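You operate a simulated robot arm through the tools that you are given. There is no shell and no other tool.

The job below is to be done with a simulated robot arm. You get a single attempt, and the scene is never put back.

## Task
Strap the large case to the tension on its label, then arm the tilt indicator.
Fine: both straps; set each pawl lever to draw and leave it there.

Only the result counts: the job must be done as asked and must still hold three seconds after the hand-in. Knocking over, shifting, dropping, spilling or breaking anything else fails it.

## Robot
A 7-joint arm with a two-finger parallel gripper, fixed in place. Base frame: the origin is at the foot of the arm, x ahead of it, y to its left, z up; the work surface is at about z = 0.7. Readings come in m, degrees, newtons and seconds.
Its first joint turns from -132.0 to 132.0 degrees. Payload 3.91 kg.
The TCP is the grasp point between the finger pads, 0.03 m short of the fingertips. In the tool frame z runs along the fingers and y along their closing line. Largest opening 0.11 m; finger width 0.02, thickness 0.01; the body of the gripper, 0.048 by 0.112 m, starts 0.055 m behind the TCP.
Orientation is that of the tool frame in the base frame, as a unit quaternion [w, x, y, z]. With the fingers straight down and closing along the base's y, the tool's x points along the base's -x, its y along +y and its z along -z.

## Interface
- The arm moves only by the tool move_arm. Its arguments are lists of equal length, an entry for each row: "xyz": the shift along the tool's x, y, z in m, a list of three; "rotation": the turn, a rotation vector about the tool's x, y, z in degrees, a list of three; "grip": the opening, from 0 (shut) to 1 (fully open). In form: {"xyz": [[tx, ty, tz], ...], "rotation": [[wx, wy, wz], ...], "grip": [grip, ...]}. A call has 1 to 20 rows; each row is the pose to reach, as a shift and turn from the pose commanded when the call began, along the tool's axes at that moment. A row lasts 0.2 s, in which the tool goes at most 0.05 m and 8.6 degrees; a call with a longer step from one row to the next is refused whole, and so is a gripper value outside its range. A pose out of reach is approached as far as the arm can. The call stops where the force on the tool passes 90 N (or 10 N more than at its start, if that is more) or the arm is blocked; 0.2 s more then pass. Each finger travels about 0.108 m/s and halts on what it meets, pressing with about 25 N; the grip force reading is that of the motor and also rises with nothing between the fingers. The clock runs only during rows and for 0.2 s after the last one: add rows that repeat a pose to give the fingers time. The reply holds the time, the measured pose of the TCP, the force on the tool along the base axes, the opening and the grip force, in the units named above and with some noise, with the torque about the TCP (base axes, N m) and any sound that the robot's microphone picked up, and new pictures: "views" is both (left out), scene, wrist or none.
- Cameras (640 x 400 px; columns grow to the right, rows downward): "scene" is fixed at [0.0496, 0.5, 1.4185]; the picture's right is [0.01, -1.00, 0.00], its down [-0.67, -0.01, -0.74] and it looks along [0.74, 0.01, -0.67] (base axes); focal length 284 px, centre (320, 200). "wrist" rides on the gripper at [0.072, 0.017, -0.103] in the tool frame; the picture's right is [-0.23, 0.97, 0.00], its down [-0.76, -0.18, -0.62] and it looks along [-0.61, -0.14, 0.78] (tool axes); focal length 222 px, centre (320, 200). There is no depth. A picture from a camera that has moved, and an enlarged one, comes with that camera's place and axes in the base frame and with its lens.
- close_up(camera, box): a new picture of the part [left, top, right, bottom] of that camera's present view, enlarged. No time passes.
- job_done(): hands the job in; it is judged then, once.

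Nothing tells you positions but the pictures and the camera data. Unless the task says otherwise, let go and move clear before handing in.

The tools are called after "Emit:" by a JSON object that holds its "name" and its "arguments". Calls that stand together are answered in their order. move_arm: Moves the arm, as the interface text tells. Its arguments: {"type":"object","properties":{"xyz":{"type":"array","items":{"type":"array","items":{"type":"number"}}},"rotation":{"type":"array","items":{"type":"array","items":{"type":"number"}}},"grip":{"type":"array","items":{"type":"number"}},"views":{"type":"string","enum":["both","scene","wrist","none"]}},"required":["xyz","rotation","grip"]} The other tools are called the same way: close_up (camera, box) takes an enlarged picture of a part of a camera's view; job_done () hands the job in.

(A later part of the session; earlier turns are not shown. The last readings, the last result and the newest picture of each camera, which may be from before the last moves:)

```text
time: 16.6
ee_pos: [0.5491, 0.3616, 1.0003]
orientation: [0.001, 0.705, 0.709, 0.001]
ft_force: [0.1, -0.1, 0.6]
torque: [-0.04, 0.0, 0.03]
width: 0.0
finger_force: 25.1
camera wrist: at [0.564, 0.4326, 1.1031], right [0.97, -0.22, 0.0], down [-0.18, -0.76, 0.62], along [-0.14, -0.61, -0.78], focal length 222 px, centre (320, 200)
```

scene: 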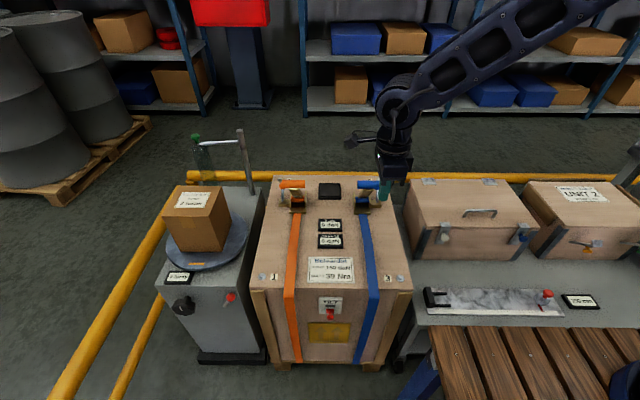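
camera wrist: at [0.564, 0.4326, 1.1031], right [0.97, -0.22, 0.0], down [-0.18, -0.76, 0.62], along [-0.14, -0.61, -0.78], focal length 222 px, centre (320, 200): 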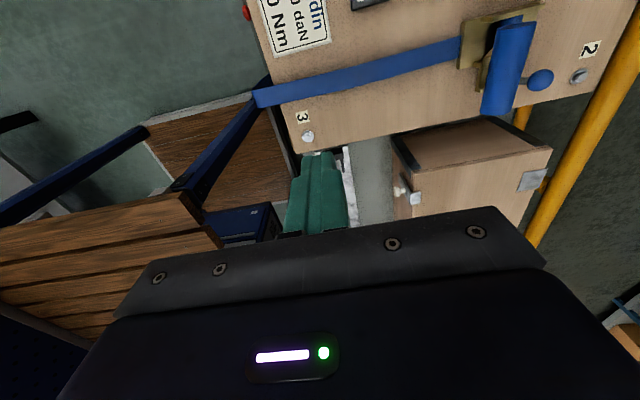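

The handle is spring-loaded and came back up on its own. Next I'll position the closed fingers behind the blue pawl ball, on its far side, at a safe height.

Emit:
{"name": "move_arm", "arguments": {"xyz": [[-0.0086, 0.042, 0], [-0.0172, 0.084, 0], [-0.0259, 0.126, 0], [-0.0345, 0.168, 0], [-0.0431, 0.21, 0], [-0.0517, 0.252, 0], [-0.0604, 0.294, 0], [-0.069, 0.336, 0], [-0.069, 0.336, 0.04], [-0.069, 0.336, 0.08], [-0.069, 0.336, 0.1]], "rotation": [[0, 0, 0], [0, 0, 0], [0, 0, 0], [0, 0, 0], [0, 0, 0], [0, 0, 0], [0, 0, 0], [0, 0, 0], [0, 0, 0], [0, 0, 0], [0, 0, 0]], "grip": [0, 0, 0, 0, 0, 0, 0, 0, 0, 0, 0], "views": "both"}}

Emit:
{"name": "close_up", "arguments": {"camera": "wrist", "box": [200, 40, 420, 250]}}

Emit:
{"name": "close_up", "arguments": {"camera": "scene", "box": [330, 120, 430, 220]}}

```text
time: 19.0
ee_pos: [0.8864, 0.2913, 0.8996]
orientation: [0.002, 0.706, 0.709, 0.001]
ft_force: [-0.4, 0.2, -0.3]
torque: [-0.01, 0.03, 0.04]
width: 0.0003
finger_force: 25.2
camera wrist: at [0.9015, 0.3629, 1.0028], right [0.97, -0.22, 0.0], down [-0.18, -0.76, 0.62], along [-0.14, -0.61, -0.78], focal length 222 px, centre (320, 200)
```

scene: 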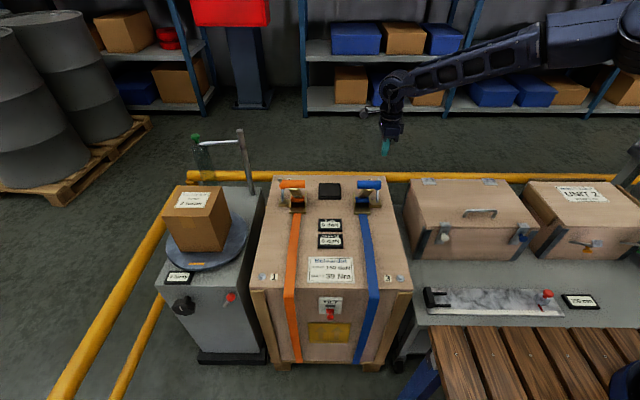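
wrist: 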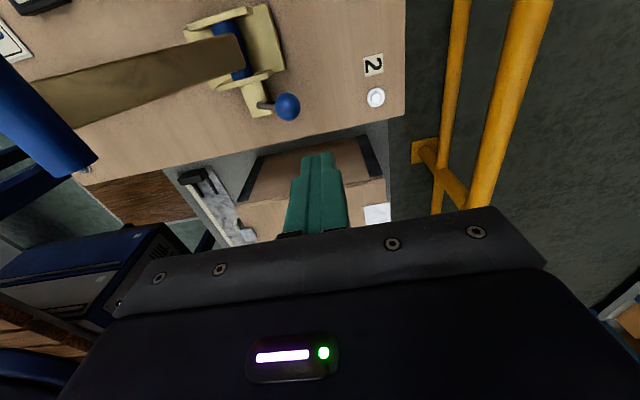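

```text
1.90 times, centred on (310, 145) of wrist
camera zoom: at [0.9015, 0.3629, 1.0028], right [0.97, -0.22, 0.0], down [-0.18, -0.76, 0.62], along [-0.14, -0.61, -0.78], focal length 423 px, centre (339, 305)
```

zoom: 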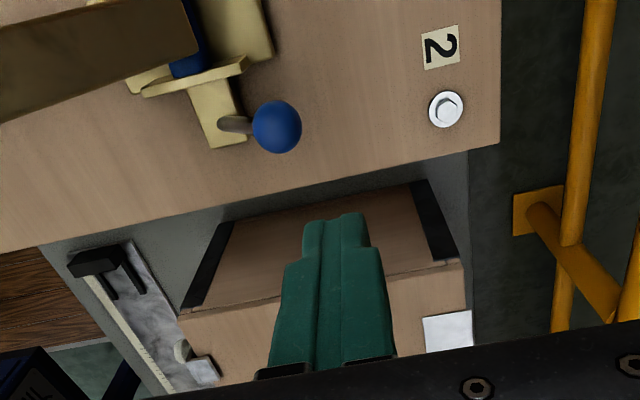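

```text
4.00 times, centred on (380, 170) of scene
camera zoom: at [0.0496, 0.5, 1.4185], right [0.01, -1.0, 0.0], down [-0.67, -0.01, -0.74], along [0.74, 0.01, -0.67], focal length 1136 px, centre (80, 320)
```

zoom: 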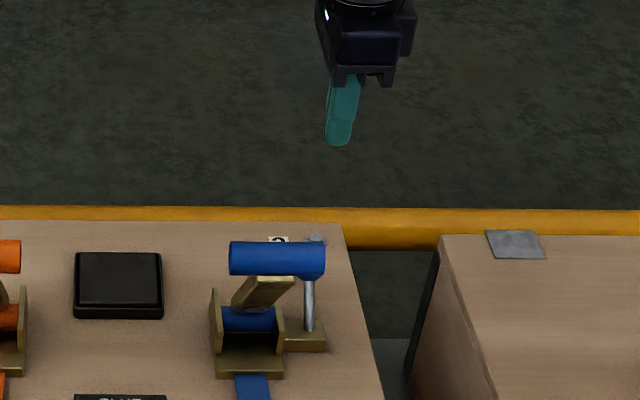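

The fingers are just beyond the blue pawl ball. I'll lower beside it and push it toward the robot in small steps.

Emit:
{"name": "move_arm", "arguments": {"xyz": [[0, 0.002, 0.04], [0, 0.002, 0.08], [0, 0.002, 0.12], [0, 0.002, 0.12], [0, -0.01, 0.12], [0, -0.02, 0.12], [0, -0.03, 0.12], [0, -0.04, 0.12]], "rotation": [[0, 0, 0], [0, 0, 0], [0, 0, 0], [0, 0, 0], [0, 0, 0], [0, 0, 0], [0, 0, 0], [0, 0, 0]], "grip": [0, 0, 0, 0, 0, 0, 0, 0], "views": "both"}}

Emit:
{"name": "close_up", "arguments": {"camera": "wrist", "box": [200, 40, 420, 250]}}

Emit:
{"name": "close_up", "arguments": {"camera": "scene", "box": [330, 120, 430, 220]}}

```text
time: 20.8
ee_pos: [0.8462, 0.2886, 0.7804]
orientation: [0.001, 0.706, 0.708, 0.001]
ft_force: [17.3, -28.5, 52.0]
torque: [0.5, 0.66, 0.14]
width: 0.0001
finger_force: 24.7
camera wrist: at [0.8628, 0.3605, 0.8841], right [0.97, -0.23, 0.01], down [-0.18, -0.76, 0.62], along [-0.14, -0.61, -0.78], focal length 222 px, centre (320, 200)
```

scene: 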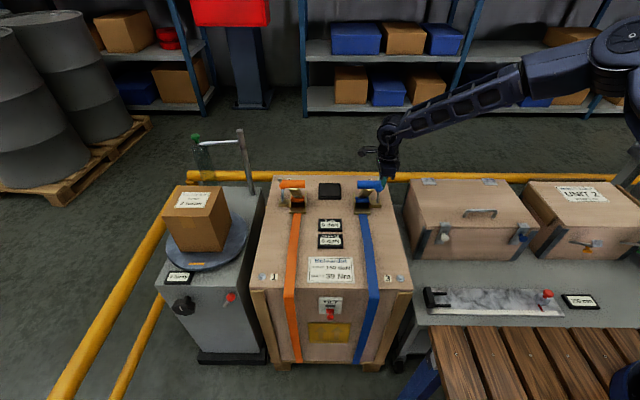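
wrist: 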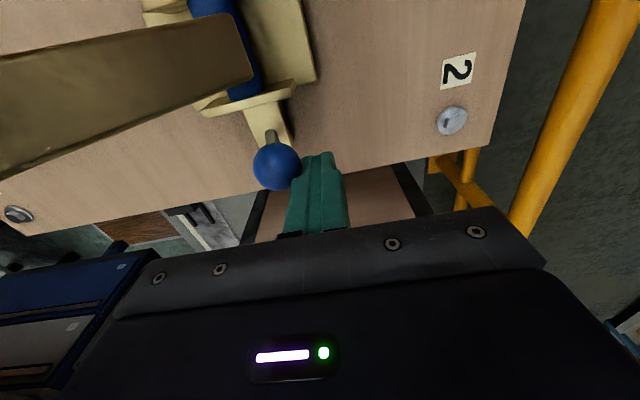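

```text
1.90 times, centred on (310, 145) of wrist
camera zoom: at [0.8628, 0.3605, 0.8841], right [0.97, -0.23, 0.01], down [-0.18, -0.76, 0.62], along [-0.14, -0.61, -0.78], focal length 423 px, centre (339, 305)
```

zoom: 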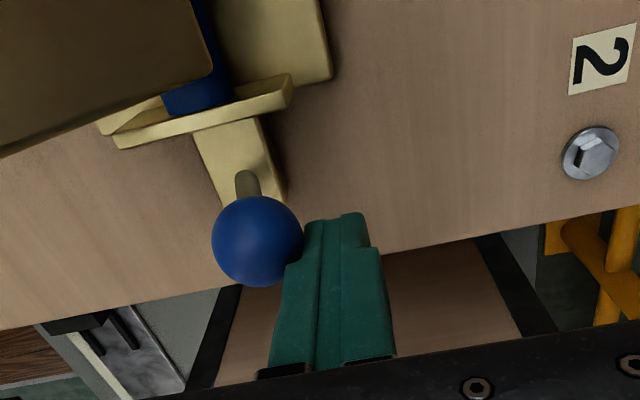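

```text
4.00 times, centred on (380, 170) of scene
camera zoom: at [0.0496, 0.5, 1.4185], right [0.01, -1.0, 0.0], down [-0.67, -0.01, -0.74], along [0.74, 0.01, -0.67], focal length 1136 px, centre (80, 320)
```

zoom: 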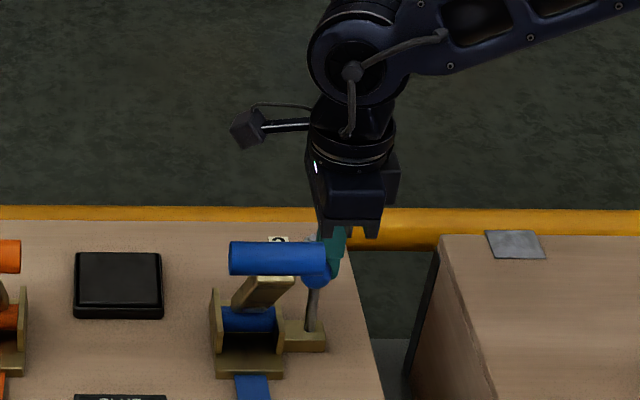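

The lever is moving, but the rising ball is dragging the fingertips upward. I'll follow its arc by going up slightly while continuing toward the robot.

Emit:
{"name": "move_arm", "arguments": {"xyz": [[0, 0, -0.008], [0.003, -0.01, -0.011], [0.004, -0.02, -0.012], [0.004, -0.03, -0.012], [0.004, -0.04, -0.01]], "rotation": [[0, 0, 0], [0, 0, 0], [0, 0, 0], [0, 0, 0], [0, 0, 0]], "grip": [0, 0, 0, 0, 0], "views": "both"}}

Emit:
{"name": "close_up", "arguments": {"camera": "wrist", "box": [200, 40, 420, 250]}}

Emit:
{"name": "close_up", "arguments": {"camera": "scene", "box": [330, 120, 430, 220]}}

```text
time: 22.0
ee_pos: [0.8063, 0.2945, 0.7893]
orientation: [0.002, 0.706, 0.708, 0.002]
ft_force: [22.9, 8.5, -1.6]
torque: [0.16, -0.53, -0.21]
width: 0.0
finger_force: 24.8
camera wrist: at [0.823, 0.3675, 0.8919], right [0.97, -0.22, 0.01], down [-0.18, -0.76, 0.62], along [-0.14, -0.61, -0.78], focal length 222 px, centre (320, 200)
```

scene: 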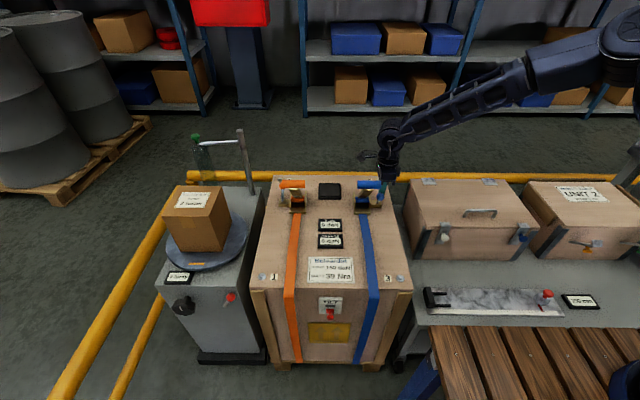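
wrist: 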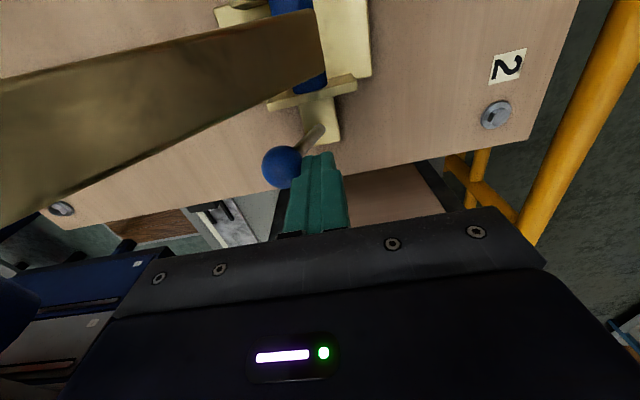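

```text
1.90 times, centred on (310, 145) of wrist
camera zoom: at [0.823, 0.3675, 0.8919], right [0.97, -0.22, 0.01], down [-0.18, -0.76, 0.62], along [-0.14, -0.61, -0.78], focal length 423 px, centre (339, 305)
```

zoom: 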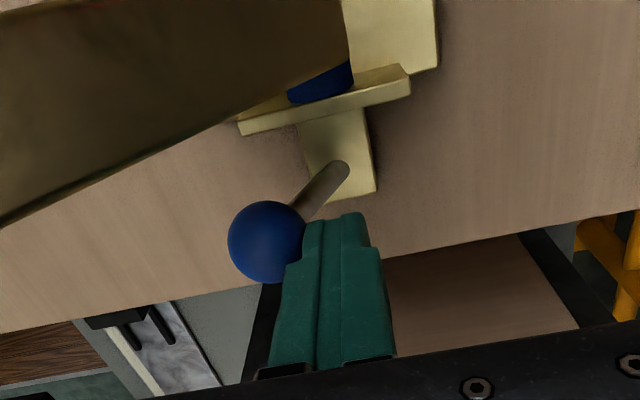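

```text
4.00 times, centred on (380, 170) of scene
camera zoom: at [0.0496, 0.5, 1.4185], right [0.01, -1.0, 0.0], down [-0.67, -0.01, -0.74], along [0.74, 0.01, -0.67], focal length 1136 px, centre (80, 320)
```

zoom: 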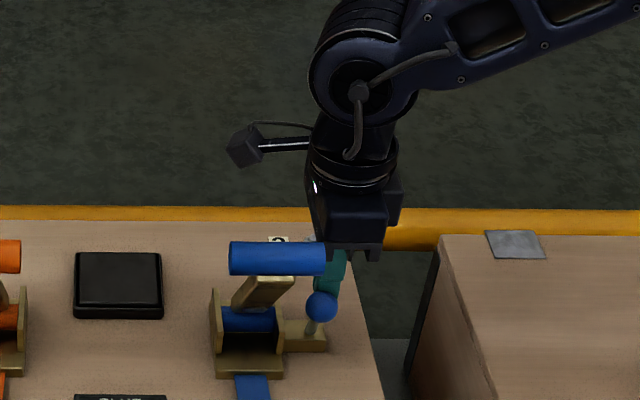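

The lever has passed vertical and now leans toward the robot. I'll push it the rest of the way to its stop, keeping clear of the handle bar.

Emit:
{"name": "move_arm", "arguments": {"xyz": [[-0.002, -0.008, 0.003], [-0.004, -0.016, 0.005], [-0.004, -0.024, 0.007], [-0.004, -0.032, 0.009]], "rotation": [[0, 0, 0], [0, 0, 0], [0, 0, 0], [0, 0, 0]], "grip": [0, 0, 0, 0], "views": "both"}}

Emit:
{"name": "close_up", "arguments": {"camera": "wrist", "box": [200, 40, 420, 250]}}

Emit:
{"name": "close_up", "arguments": {"camera": "scene", "box": [330, 120, 430, 220]}}

```text
time: 22.5
ee_pos: [0.8051, 0.2935, 0.7896]
orientation: [0.004, 0.708, 0.707, 0.009]
ft_force: [35.5, 11.5, -15.2]
torque: [0.14, -0.94, -0.36]
width: 0.0002
finger_force: 25.1
stopped in row 2: the force on the tool passed its limit at 100 N (the readings are from after the stop); the commanded pose is now the measured one
camera wrist: at [0.8211, 0.3653, 0.8934], right [0.97, -0.23, 0.02], down [-0.19, -0.77, 0.61], along [-0.13, -0.6, -0.79], focal length 222 px, centre (320, 200)
```

scene: 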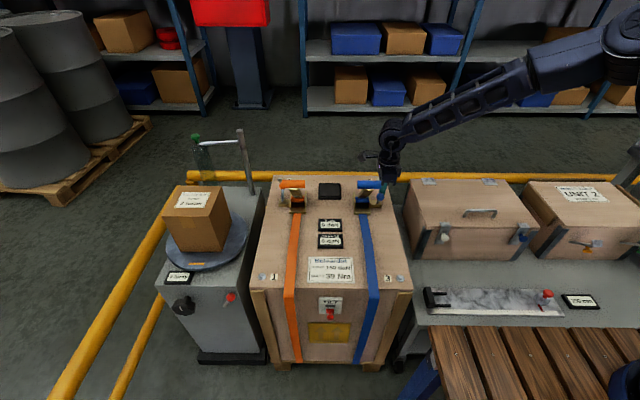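
wrist: 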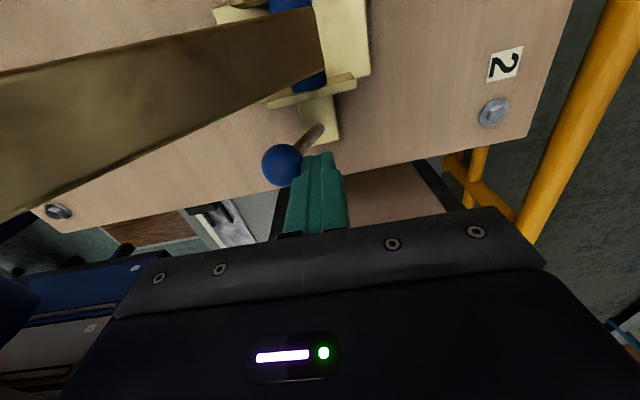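

```text
1.90 times, centred on (310, 145) of wrist
camera zoom: at [0.8211, 0.3653, 0.8934], right [0.97, -0.23, 0.02], down [-0.19, -0.77, 0.61], along [-0.13, -0.6, -0.79], focal length 423 px, centre (339, 305)
```

zoom: 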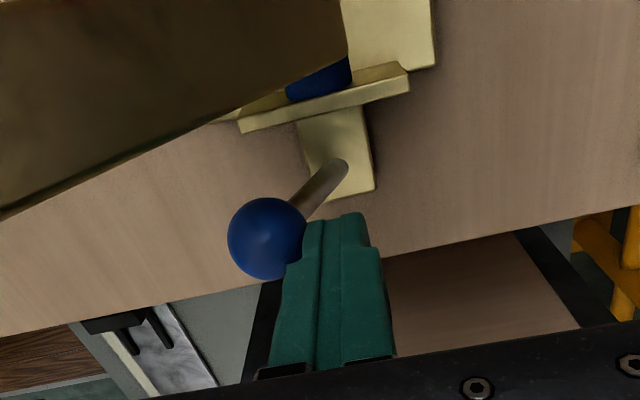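

```text
4.00 times, centred on (380, 170) of scene
camera zoom: at [0.0496, 0.5, 1.4185], right [0.01, -1.0, 0.0], down [-0.67, -0.01, -0.74], along [0.74, 0.01, -0.67], focal length 1136 px, centre (80, 320)
```

zoom: 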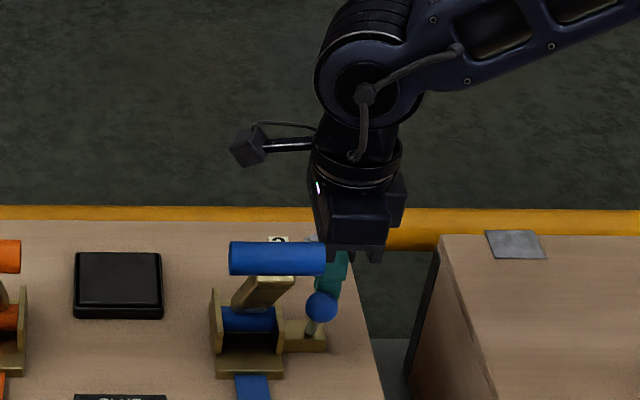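

The lever has reached its stop on the robot side. I'll back off, rise clear, and check that it stays there.

Emit:
{"name": "move_arm", "arguments": {"xyz": [[0, 0.015, 0], [0, 0.03, -0.01], [0, 0.03, -0.05], [0, 0.03, -0.09], [0, 0.0, -0.13], [0, -0.04, -0.16], [0, -0.08, -0.19]], "rotation": [[0, 0, 0], [0, 0, 0], [0, 0, 0], [0, 0, 0], [0, 0, 0], [0, 0, 0], [0, 0, 0]], "grip": [0, 0, 0, 0, 0, 0, 0], "views": "both"}}

Emit:
{"name": "close_up", "arguments": {"camera": "scene", "box": [330, 140, 430, 220]}}

Emit:
{"name": "close_up", "arguments": {"camera": "scene", "box": [310, 210, 350, 255]}}

```text
time: 24.1
ee_pos: [0.7175, 0.2934, 0.9771]
orientation: [0.003, 0.708, 0.706, 0.009]
ft_force: [0.0, 0.5, -1.4]
torque: [0.0, 0.03, 0.01]
width: 0.0
finger_force: 24.9
camera wrist: at [0.7333, 0.3656, 1.0815], right [0.97, -0.23, 0.01], down [-0.19, -0.77, 0.62], along [-0.13, -0.6, -0.79], focal length 222 px, centre (320, 200)
```

scene: 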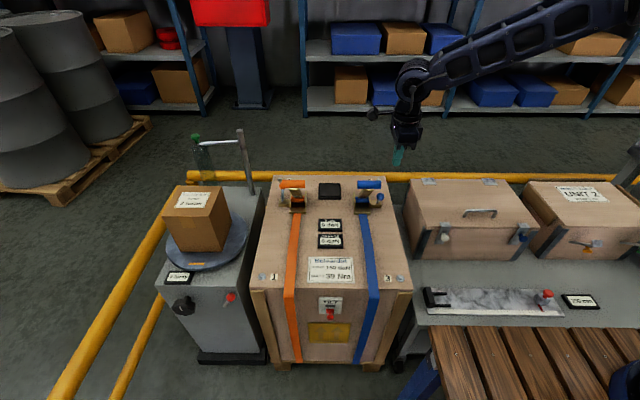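
wrist: 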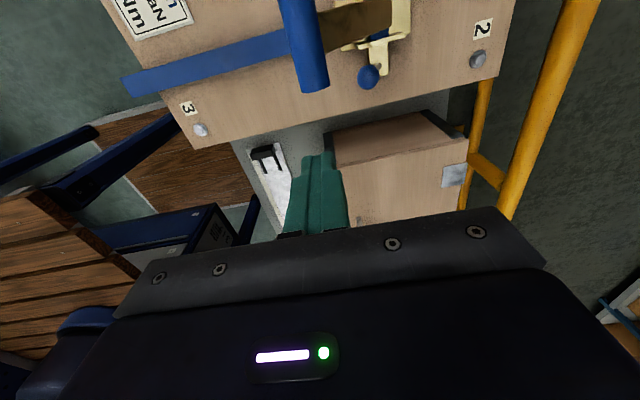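

```text
5.00 times, centred on (380, 180) of scene
camera zoom: at [0.0496, 0.5, 1.4185], right [0.01, -1.0, 0.0], down [-0.67, -0.01, -0.74], along [0.74, 0.01, -0.67], focal length 1420 px, centre (20, 300)
```

zoom: 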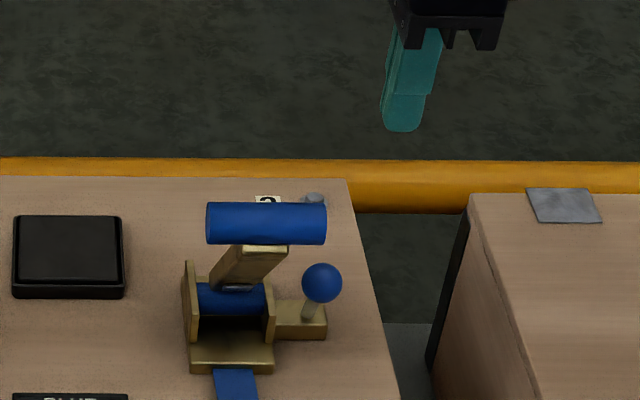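

```text
8.89 times, centred on (330, 232) of scene
camera zoom: at [0.0496, 0.5, 1.4185], right [0.01, -1.0, 0.0], down [-0.67, -0.01, -0.74], along [0.74, 0.01, -0.67], focal length 2525 px, centre (231, -89)
```

zoom: 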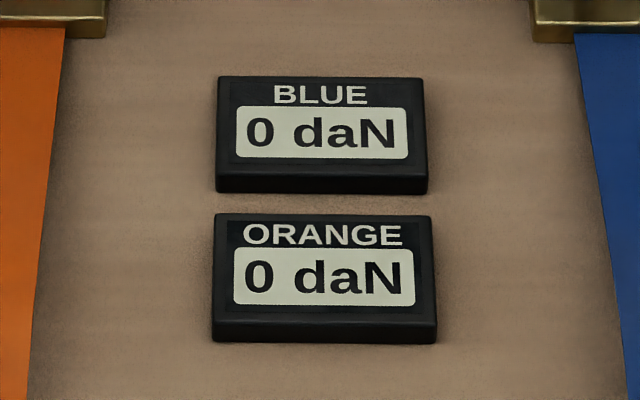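

Emit:
{"name": "close_up", "arguments": {"camera": "wrist", "box": [300, 10, 440, 120]}}

Emit:
{"name": "close_up", "arguments": {"camera": "scene", "box": [350, 175, 400, 215]}}

```text
3.64 times, centred on (370, 65) of wrist
camera zoom: at [0.7333, 0.3656, 1.0815], right [0.97, -0.23, 0.01], down [-0.19, -0.77, 0.62], along [-0.13, -0.6, -0.79], focal length 808 px, centre (138, 691)
```

zoom: 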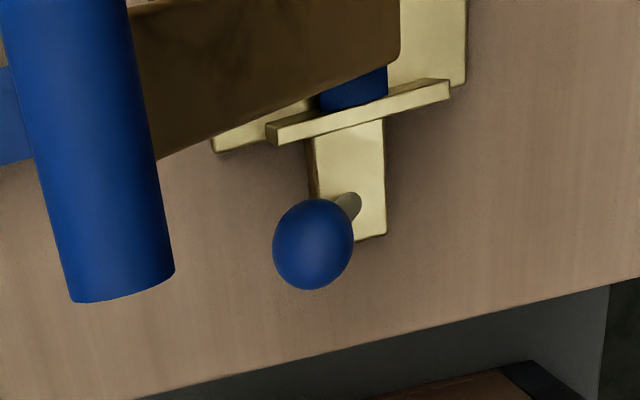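

```text
10.00 times, centred on (375, 195) of scene
camera zoom: at [0.0496, 0.5, 1.4185], right [0.01, -1.0, 0.0], down [-0.67, -0.01, -0.74], along [0.74, 0.01, -0.67], focal length 2841 px, centre (-230, 250)
```

zoom: 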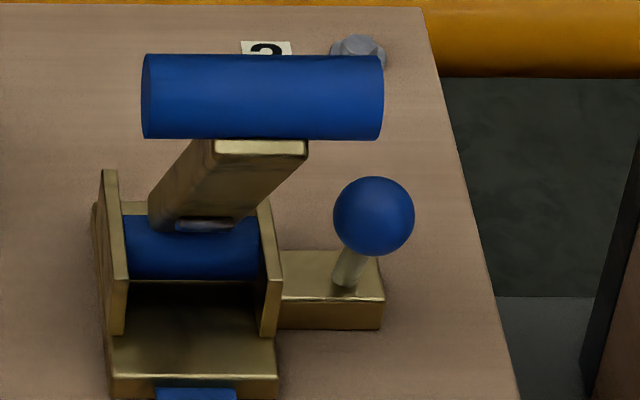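

The blue pawl lever now stays leaning toward the robot. I'll go back to the blue handle and pull a stroke with this pawl setting.

Emit:
{"name": "move_arm", "arguments": {"xyz": [[0.016, -0.014, -0.003], [0.033, -0.028, -0.006], [0.05, -0.042, -0.009], [0.066, -0.057, -0.01], [0.066, -0.057, -0.01]], "rotation": [[-7.5, 0, 0], [-15, 0, 0], [-22.5, 0, 0], [-30, 0, 0], [-30, 0, 0]], "grip": [0.2, 0.4, 0.55, 0.55, 0.55], "views": "wrist"}}

```text
time: 25.3
ee_pos: [0.6624, 0.3583, 0.9875]
orientation: [0.187, 0.682, 0.681, 0.191]
ft_force: [-0.4, 0.2, -0.2]
torque: [0.01, -0.01, 0.01]
width: 0.0605
finger_force: 0.1
camera wrist: at [0.6235, 0.4297, 1.0839], right [0.83, -0.23, 0.5], down [-0.47, -0.76, 0.44], along [0.28, -0.6, -0.75], focal length 222 px, centre (320, 200)
```

wrist: 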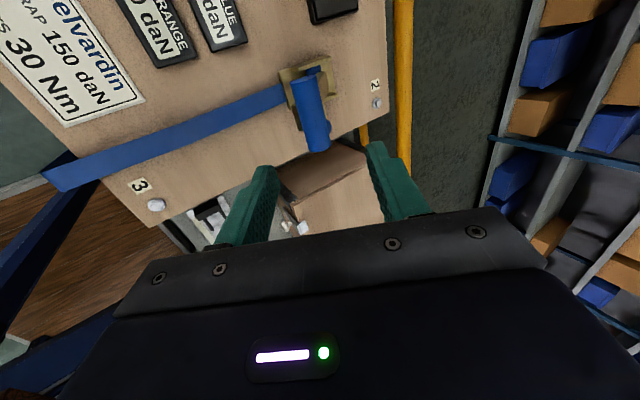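

Emit:
{"name": "move_arm", "arguments": {"xyz": [[0, -0.006, 0.04], [0, -0.006, 0.08], [0, -0.006, 0.113], [0, -0.006, 0.113]], "rotation": [[0, 0, 0], [0, 0, 0], [0, 0, 0], [0, 0, 0]], "grip": [0.55, 0.55, 0.52, 0.5], "views": "wrist"}}

```text
time: 26.3
ee_pos: [0.7133, 0.3581, 0.8874]
orientation: [0.186, 0.682, 0.681, 0.191]
ft_force: [1.0, 0.3, 0.0]
torque: [-0.02, -0.02, 0.02]
width: 0.0549
finger_force: 0.2
camera wrist: at [0.6744, 0.4296, 0.9847], right [0.83, -0.23, 0.5], down [-0.47, -0.76, 0.44], along [0.28, -0.6, -0.75], focal length 222 px, centre (320, 200)
```

wrist: 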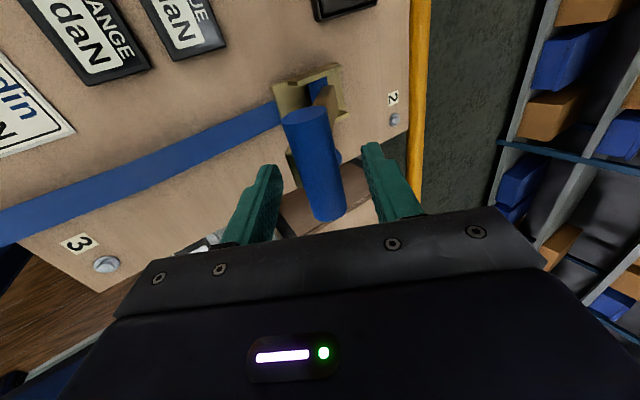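

Emit:
{"name": "move_arm", "arguments": {"xyz": [[0, -0.0103, 0.0032], [0, -0.022, 0.0043], [0, -0.0337, 0.0061], [0, -0.0451, 0.0087]], "rotation": [[-3, 0, 0], [-7, 0, 0], [-11, 0, 0], [-15, 0, 0]], "grip": [0.5, 0.5, 0.5, 0.5], "views": "both"}}

Emit:
{"name": "close_up", "arguments": {"camera": "scene", "box": [310, 210, 350, 255]}}

Emit:
{"name": "close_up", "arguments": {"camera": "wrist", "box": [220, 60, 440, 250]}}

```text
time: 27.3
ee_pos: [0.6801, 0.3593, 0.8555]
orientation: [0.274, 0.652, 0.65, 0.278]
ft_force: [0.0, 0.5, 0.9]
torque: [0.02, 0.0, 0.0]
width: 0.0554
finger_force: 0.3
camera wrist: at [0.6175, 0.4303, 0.94], right [0.68, -0.23, 0.7], down [-0.57, -0.76, 0.3], along [0.46, -0.6, -0.65], focal length 222 px, centre (320, 200)
```

scene: 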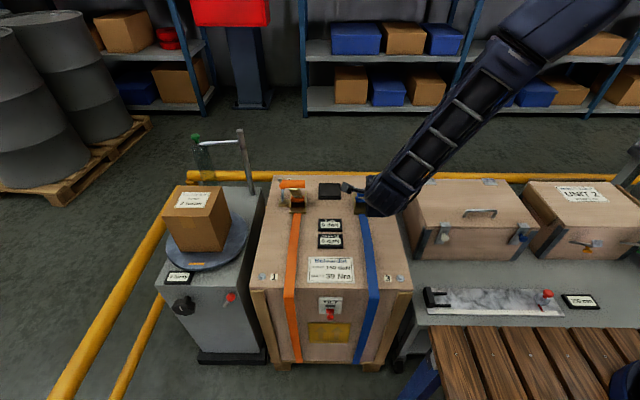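
wrist: 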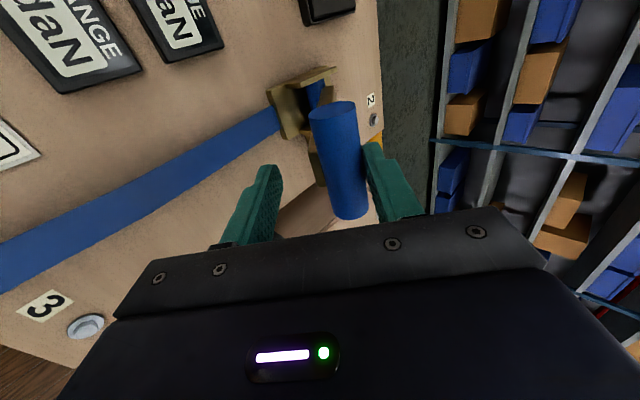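

```text
8.89 times, centred on (330, 232) of scene
camera zoom: at [0.0496, 0.5, 1.4185], right [0.01, -1.0, 0.0], down [-0.67, -0.01, -0.74], along [0.74, 0.01, -0.67], focal length 2525 px, centre (231, -89)
```

zoom: 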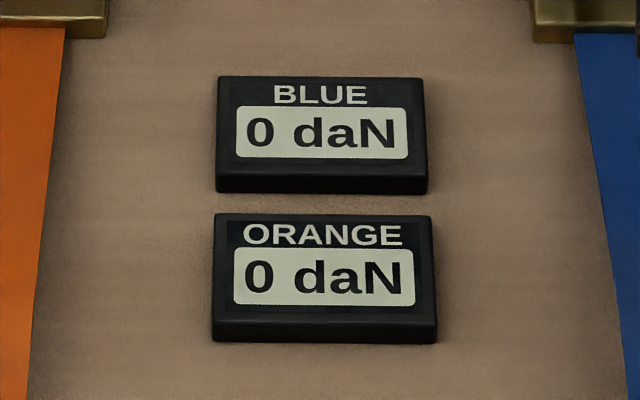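

```text
2.11 times, centred on (330, 155) of wrist
camera zoom: at [0.6175, 0.4303, 0.94], right [0.68, -0.23, 0.7], down [-0.57, -0.76, 0.3], along [0.46, -0.6, -0.65], focal length 468 px, centre (299, 295)
```

zoom: 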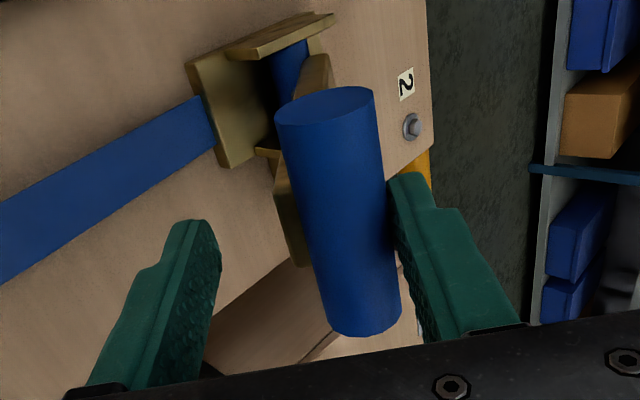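

Emit:
{"name": "move_arm", "arguments": {"xyz": [[0, -0.0115, -0.0011], [0, -0.0222, 0], [0, -0.0328, 0.0019], [0, -0.0432, 0.0045], [0, -0.0535, 0.0079], [0, -0.0634, 0.0119], [0, -0.0731, 0.0167]], "rotation": [[-4, 0, 0], [-4, 0, 0], [-4, 0, 0], [-4, 0, 0], [-4, 0, 0], [-4, 0, 0], [-4, 0, 0]], "grip": [0.5, 0.5, 0.5, 0.5, 0.5, 0.5, 0.5], "views": "wrist"}}

Emit:
{"name": "close_up", "arguments": {"camera": "scene", "box": [310, 210, 350, 255]}}

```text
time: 28.9
ee_pos: [0.6451, 0.3585, 0.7913]
orientation: [0.296, 0.642, 0.64, 0.301]
ft_force: [0.6, 0.0, 1.4]
torque: [-0.05, -0.06, 0.01]
width: 0.056
finger_force: 0.7
camera wrist: at [0.5765, 0.4308, 0.8707], right [0.63, -0.23, 0.74], down [-0.59, -0.76, 0.26], along [0.51, -0.6, -0.62], focal length 222 px, centre (320, 200)
```

wrist: 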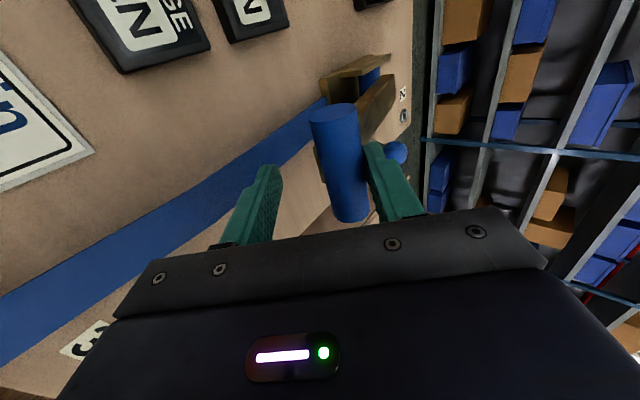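

```text
8.89 times, centred on (330, 232) of scene
camera zoom: at [0.0496, 0.5, 1.4185], right [0.01, -1.0, 0.0], down [-0.67, -0.01, -0.74], along [0.74, 0.01, -0.67], focal length 2525 px, centre (231, -89)
```

zoom: 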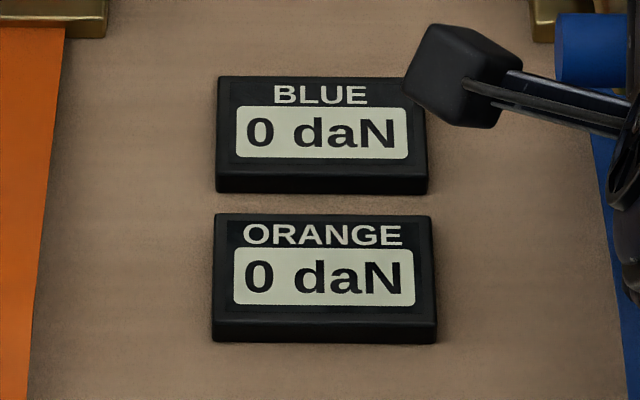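

Pulling to about -70° still gives no tension or click. The stroke may need to reach further down, where the lower finger would hit the case. I'll retreat and come back with closed fingers behind the bar as a single pusher.

Emit:
{"name": "move_arm", "arguments": {"xyz": [[0, 0, 0], [0, 0, -0.04], [0, 0, -0.08], [0, 0, -0.12], [0, 0.0467, -0.115], [0, 0.0933, -0.109], [0, 0.14, -0.1035], [0, 0.1867, -0.098], [0, 0.1867, -0.098]], "rotation": [[0, 0, 0], [0, 0, 0], [0, 0, 0], [0, 0, 0], [5, 0, 0], [10, 0, 0], [15, 0, 0], [20, 0, 0], [20, 0, 0]], "grip": [0.7, 0.7, 0.7, 0.7, 0.5, 0.3, 0.1, 0, 0], "views": "both"}}

Emit:
{"name": "close_up", "arguments": {"camera": "scene", "box": [330, 120, 430, 220]}}

```text
time: 30.9
ee_pos: [0.6831, 0.3581, 0.9971]
orientation: [0.179, 0.684, 0.682, 0.185]
ft_force: [0.0, -0.2, 0.3]
torque: [0.01, -0.01, 0.01]
width: 0.0
finger_force: 25.0
camera wrist: at [0.6464, 0.4285, 1.0961], right [0.84, -0.23, 0.48], down [-0.46, -0.77, 0.45], along [0.27, -0.6, -0.75], focal length 222 px, centre (320, 200)
```

scene: 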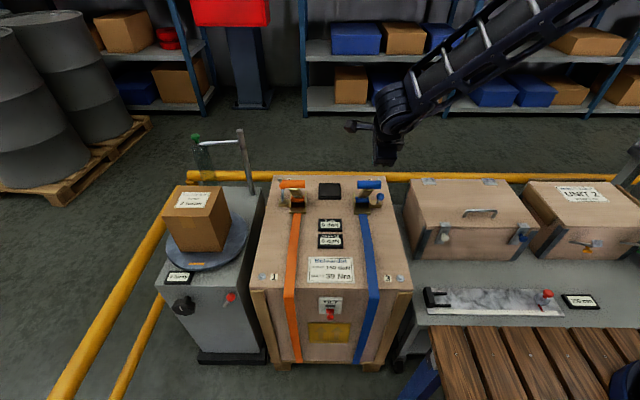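
wrist: 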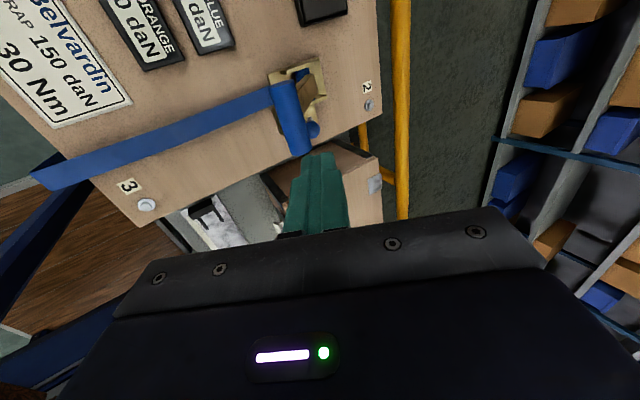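

```text
4.00 times, centred on (380, 170) of scene
camera zoom: at [0.0496, 0.5, 1.4185], right [0.01, -1.0, 0.0], down [-0.67, -0.01, -0.74], along [0.74, 0.01, -0.67], focal length 1136 px, centre (80, 320)
```

zoom: 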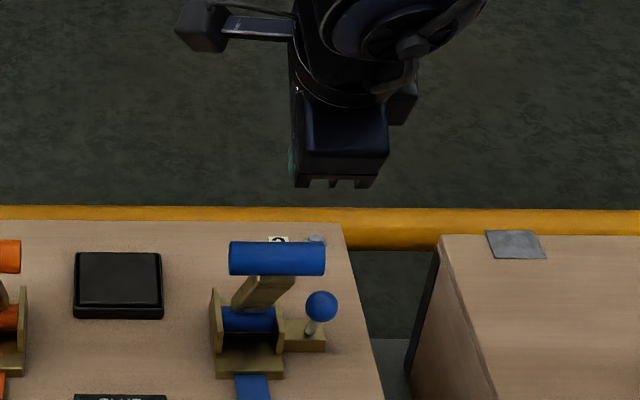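

Emit:
{"name": "move_arm", "arguments": {"xyz": [[0, 0.007, 0.04], [0, 0.007, 0.08], [0, 0.007, 0.112], [0, 0.007, 0.112]], "rotation": [[0, 0, 0], [0, 0, 0], [0, 0, 0], [0, 0, 0]], "grip": [0, 0, 0, 0], "views": "wrist"}}

Emit:
{"name": "close_up", "arguments": {"camera": "wrist", "box": [220, 60, 440, 250]}}

```text
time: 31.9
ee_pos: [0.7459, 0.3589, 0.905]
orientation: [0.181, 0.683, 0.682, 0.186]
ft_force: [0.5, -0.3, 0.9]
torque: [-0.02, -0.02, 0.02]
width: 0.0
finger_force: 23.9
camera wrist: at [0.7093, 0.4296, 1.0032], right [0.84, -0.23, 0.48], down [-0.47, -0.76, 0.45], along [0.27, -0.6, -0.75], focal length 222 px, centre (320, 200)
```

wrist: 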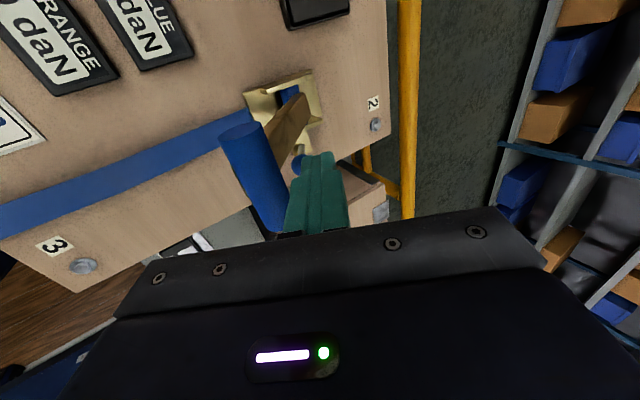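

```text
2.11 times, centred on (330, 155) of wrist
camera zoom: at [0.7093, 0.4296, 1.0032], right [0.84, -0.23, 0.48], down [-0.47, -0.76, 0.45], along [0.27, -0.6, -0.75], focal length 468 px, centre (299, 295)
```

zoom: 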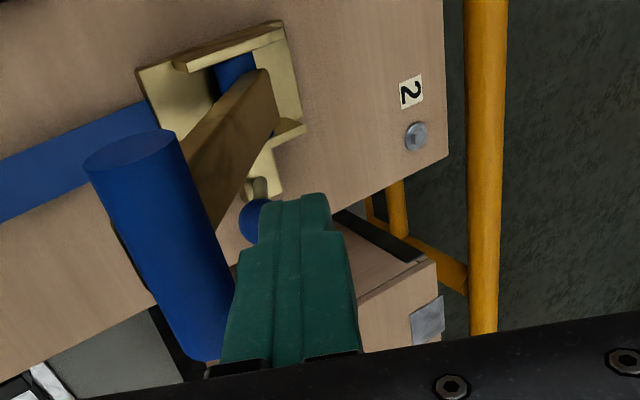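

The closed fingers are now behind the bar. I'll pull the handle down along its arc past the earlier point, watching for a click or resistance.

Emit:
{"name": "move_arm", "arguments": {"xyz": [[0, -0.0215, -0.0004], [0, -0.0334, -0.001], [0, -0.0453, -0.0007], [0, -0.0572, 0.0003], [0, -0.0691, 0.0023], [0, -0.0806, 0.0051], [0, -0.092, 0.0086], [0, -0.1014, 0.014], [0, -0.1103, 0.02], [0, -0.1187, 0.0266], [0, -0.1267, 0.0339], [0, -0.1342, 0.0416]], "rotation": [[-4, 0, 0], [-8, 0, 0], [-12, 0, 0], [-16, 0, 0], [-20, 0, 0], [-24, 0, 0], [-28, 0, 0], [-28, 0, 0], [-28, 0, 0], [-28, 0, 0], [-28, 0, 0], [-28, 0, 0]], "grip": [0, 0, 0, 0, 0, 0, 0, 0, 0, 0, 0, 0], "views": "both"}}

Emit:
{"name": "close_up", "arguments": {"camera": "scene", "box": [310, 200, 390, 260]}}

```text
time: 34.5
ee_pos: [0.6538, 0.3605, 0.8029]
orientation: [0.341, 0.62, 0.616, 0.345]
ft_force: [1.7, 1.3, 2.1]
torque: [0.01, -0.07, 0.01]
width: 0.0001
finger_force: 25.9
camera wrist: at [0.576, 0.4318, 0.872], right [0.52, -0.23, 0.82], down [-0.62, -0.76, 0.17], along [0.59, -0.6, -0.54], focal length 222 px, centre (320, 200)
```

scene: 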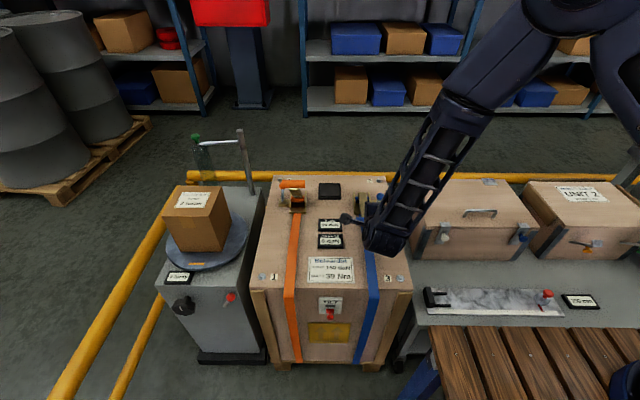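
wrist: 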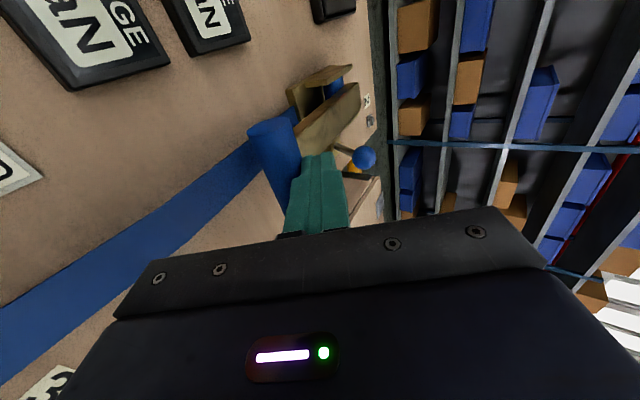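

```text
6.67 times, centred on (350, 230) of scene
camera zoom: at [0.0496, 0.5, 1.4185], right [0.01, -1.0, 0.0], down [-0.67, -0.01, -0.74], along [0.74, 0.01, -0.67], focal length 1894 px, centre (120, 0)
```

zoom: 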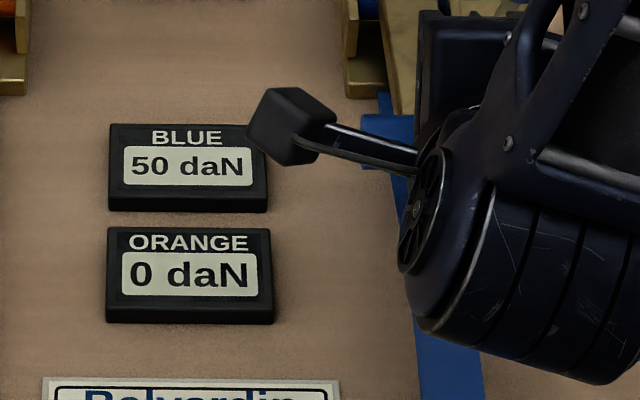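

Blue now reads 50 daN, so a full stroke to about -75° adds 50. I'll let the handle return and check that the tension holds.

Emit:
{"name": "move_arm", "arguments": {"xyz": [[0, 0.0207, -0.006], [0, 0.0419, -0.009], [0, 0.0644, -0.0071], [0, 0.0873, -0.0003], [0, 0.109, 0.0097], [0, 0.1192, 0.0158], [0, 0.138, 0.0263], [0, 0.138, 0.0263]], "rotation": [[0, 0, 0], [0, 0, 0], [4, 0, 0], [12, 0, 0], [20, 0, 0], [24, 0, 0], [28, 0, 0], [28, 0, 0]], "grip": [0, 0, 0, 0, 0, 0, 0, 0], "views": "both"}}

Emit:
{"name": "close_up", "arguments": {"camera": "scene", "box": [310, 210, 350, 255]}}

```text
time: 36.3
ee_pos: [0.748, 0.3597, 0.907]
orientation: [0.18, 0.683, 0.683, 0.184]
ft_force: [-1.0, 0.2, -0.3]
torque: [0.0, -0.01, -0.02]
width: 0.0
finger_force: 24.4
camera wrist: at [0.7112, 0.4311, 1.0043], right [0.84, -0.23, 0.48], down [-0.46, -0.77, 0.45], along [0.27, -0.6, -0.75], focal length 222 px, centre (320, 200)
```

scene: 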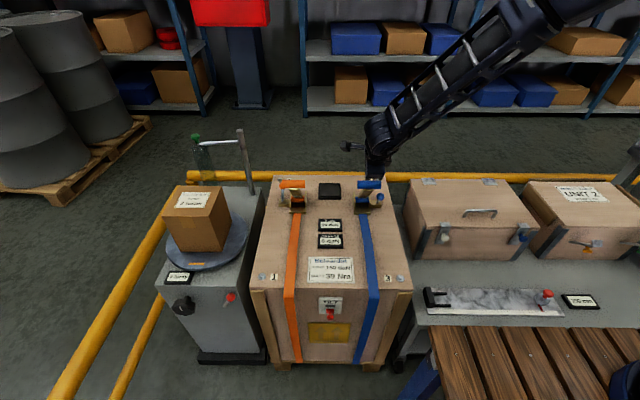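
wrist: 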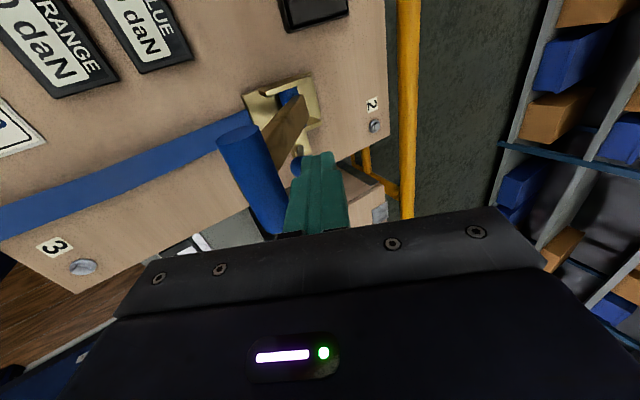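

```text
8.89 times, centred on (330, 232) of scene
camera zoom: at [0.0496, 0.5, 1.4185], right [0.01, -1.0, 0.0], down [-0.67, -0.01, -0.74], along [0.74, 0.01, -0.67], focal length 2525 px, centre (231, -89)
```

zoom: 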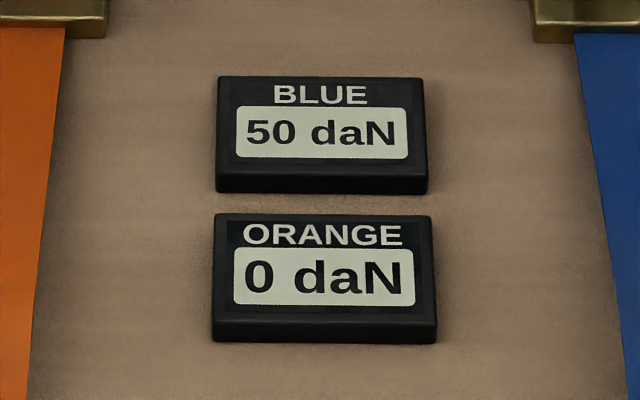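

The tension holds at 50 daN after the return, so this lever position is draw. I'll do the second blue stroke, down and back.

Emit:
{"name": "move_arm", "arguments": {"xyz": [[0, -0.0215, -0.0004], [0, -0.0334, -0.001], [0, -0.0453, -0.0007], [0, -0.0572, 0.0003], [0, -0.0691, 0.0023], [0, -0.0806, 0.0051], [0, -0.092, 0.0086], [0, -0.1014, 0.014], [0, -0.1103, 0.02], [0, -0.1187, 0.0266], [0, -0.1267, 0.0339], [0, -0.1355, 0.0427], [0, -0.1187, 0.0266], [0, -0.1014, 0.014], [0, -0.0806, 0.0051], [0, -0.0572, 0.0003], [0, -0.0334, -0.001], [0, -0.0215, -0.0004], [0, 0, 0]], "rotation": [[-4, 0, 0], [-8, 0, 0], [-12, 0, 0], [-16, 0, 0], [-20, 0, 0], [-24, 0, 0], [-28, 0, 0], [-28, 0, 0], [-28, 0, 0], [-28, 0, 0], [-28, 0, 0], [-28, 0, 0], [-28, 0, 0], [-28, 0, 0], [-24, 0, 0], [-16, 0, 0], [-8, 0, 0], [-4, 0, 0], [0, 0, 0]], "grip": [0, 0, 0, 0, 0, 0, 0, 0, 0, 0, 0, 0, 0, 0, 0, 0, 0, 0, 0], "views": "wrist"}}

Emit:
{"name": "close_up", "arguments": {"camera": "scene", "box": [310, 210, 350, 255]}}

```text
time: 40.3
ee_pos: [0.7518, 0.3626, 0.9066]
orientation: [0.18, 0.684, 0.683, 0.185]
ft_force: [-0.3, 1.0, -0.3]
torque: [0.0, 0.0, -0.02]
width: 0.0001
finger_force: 25.1
camera wrist: at [0.7143, 0.433, 1.005], right [0.84, -0.23, 0.48], down [-0.46, -0.77, 0.45], along [0.27, -0.6, -0.75], focal length 222 px, centre (320, 200)
```

wrist: 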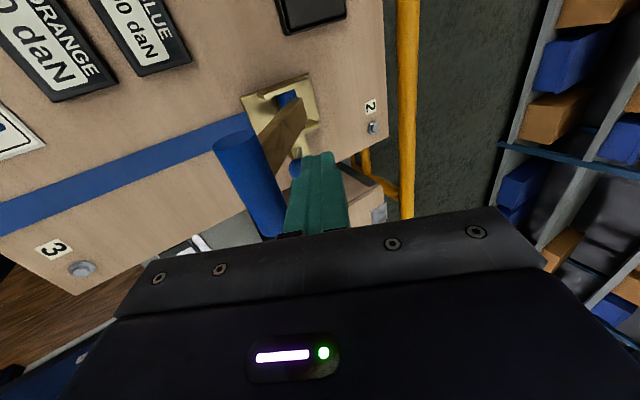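

```text
8.89 times, centred on (330, 232) of scene
camera zoom: at [0.0496, 0.5, 1.4185], right [0.01, -1.0, 0.0], down [-0.67, -0.01, -0.74], along [0.74, 0.01, -0.67], focal length 2525 px, centre (231, -89)
```

zoom: 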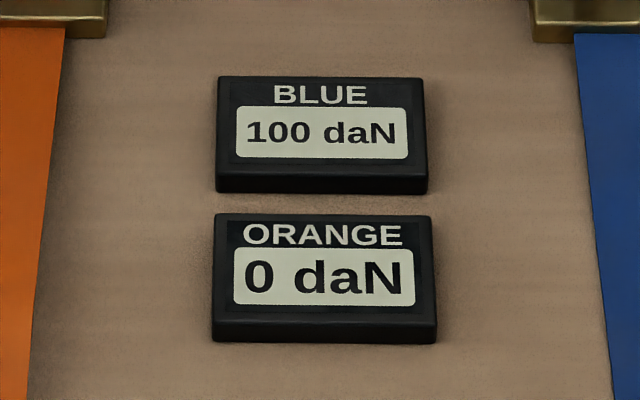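

Blue reads 100 daN. I'll do one more identical stroke to bring it to 150.

Emit:
{"name": "move_arm", "arguments": {"xyz": [[0, -0.0215, -0.0004], [0, -0.0334, -0.001], [0, -0.0453, -0.0007], [0, -0.0572, 0.0003], [0, -0.0691, 0.0023], [0, -0.0806, 0.0051], [0, -0.092, 0.0086], [0, -0.1014, 0.014], [0, -0.1103, 0.02], [0, -0.1187, 0.0266], [0, -0.1267, 0.0339], [0, -0.1355, 0.0427], [0, -0.1187, 0.0266], [0, -0.1014, 0.014], [0, -0.0806, 0.0051], [0, -0.0572, 0.0003], [0, -0.0334, -0.001], [0, -0.0215, -0.0004], [0, 0, 0]], "rotation": [[-4, 0, 0], [-8, 0, 0], [-12, 0, 0], [-16, 0, 0], [-20, 0, 0], [-24, 0, 0], [-28, 0, 0], [-28, 0, 0], [-28, 0, 0], [-28, 0, 0], [-28, 0, 0], [-28, 0, 0], [-28, 0, 0], [-28, 0, 0], [-24, 0, 0], [-16, 0, 0], [-8, 0, 0], [-4, 0, 0], [0, 0, 0]], "grip": [0, 0, 0, 0, 0, 0, 0, 0, 0, 0, 0, 0, 0, 0, 0, 0, 0, 0, 0], "views": "wrist"}}

Emit:
{"name": "close_up", "arguments": {"camera": "scene", "box": [310, 210, 350, 255]}}

```text
time: 44.3
ee_pos: [0.7504, 0.3598, 0.9049]
orientation: [0.18, 0.684, 0.682, 0.185]
ft_force: [0.2, 0.9, 0.9]
torque: [-0.04, -0.06, -0.02]
width: 0.0
finger_force: 25.3
camera wrist: at [0.713, 0.4307, 1.0037], right [0.84, -0.23, 0.48], down [-0.46, -0.77, 0.45], along [0.27, -0.6, -0.75], focal length 222 px, centre (320, 200)
```

wrist: 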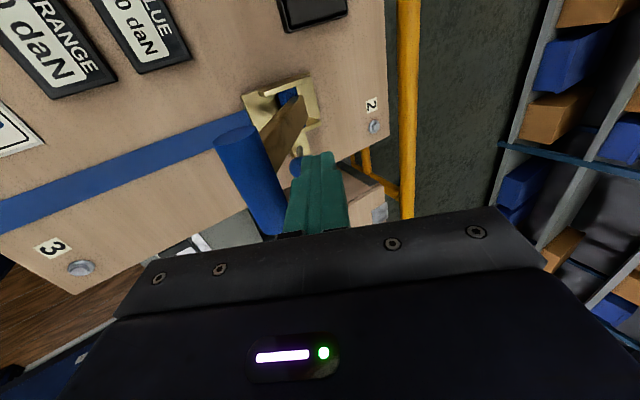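

```text
8.89 times, centred on (330, 232) of scene
camera zoom: at [0.0496, 0.5, 1.4185], right [0.01, -1.0, 0.0], down [-0.67, -0.01, -0.74], along [0.74, 0.01, -0.67], focal length 2525 px, centre (231, -89)
```

zoom: 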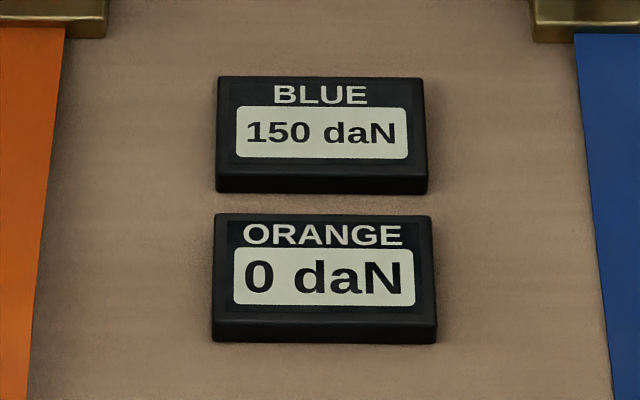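

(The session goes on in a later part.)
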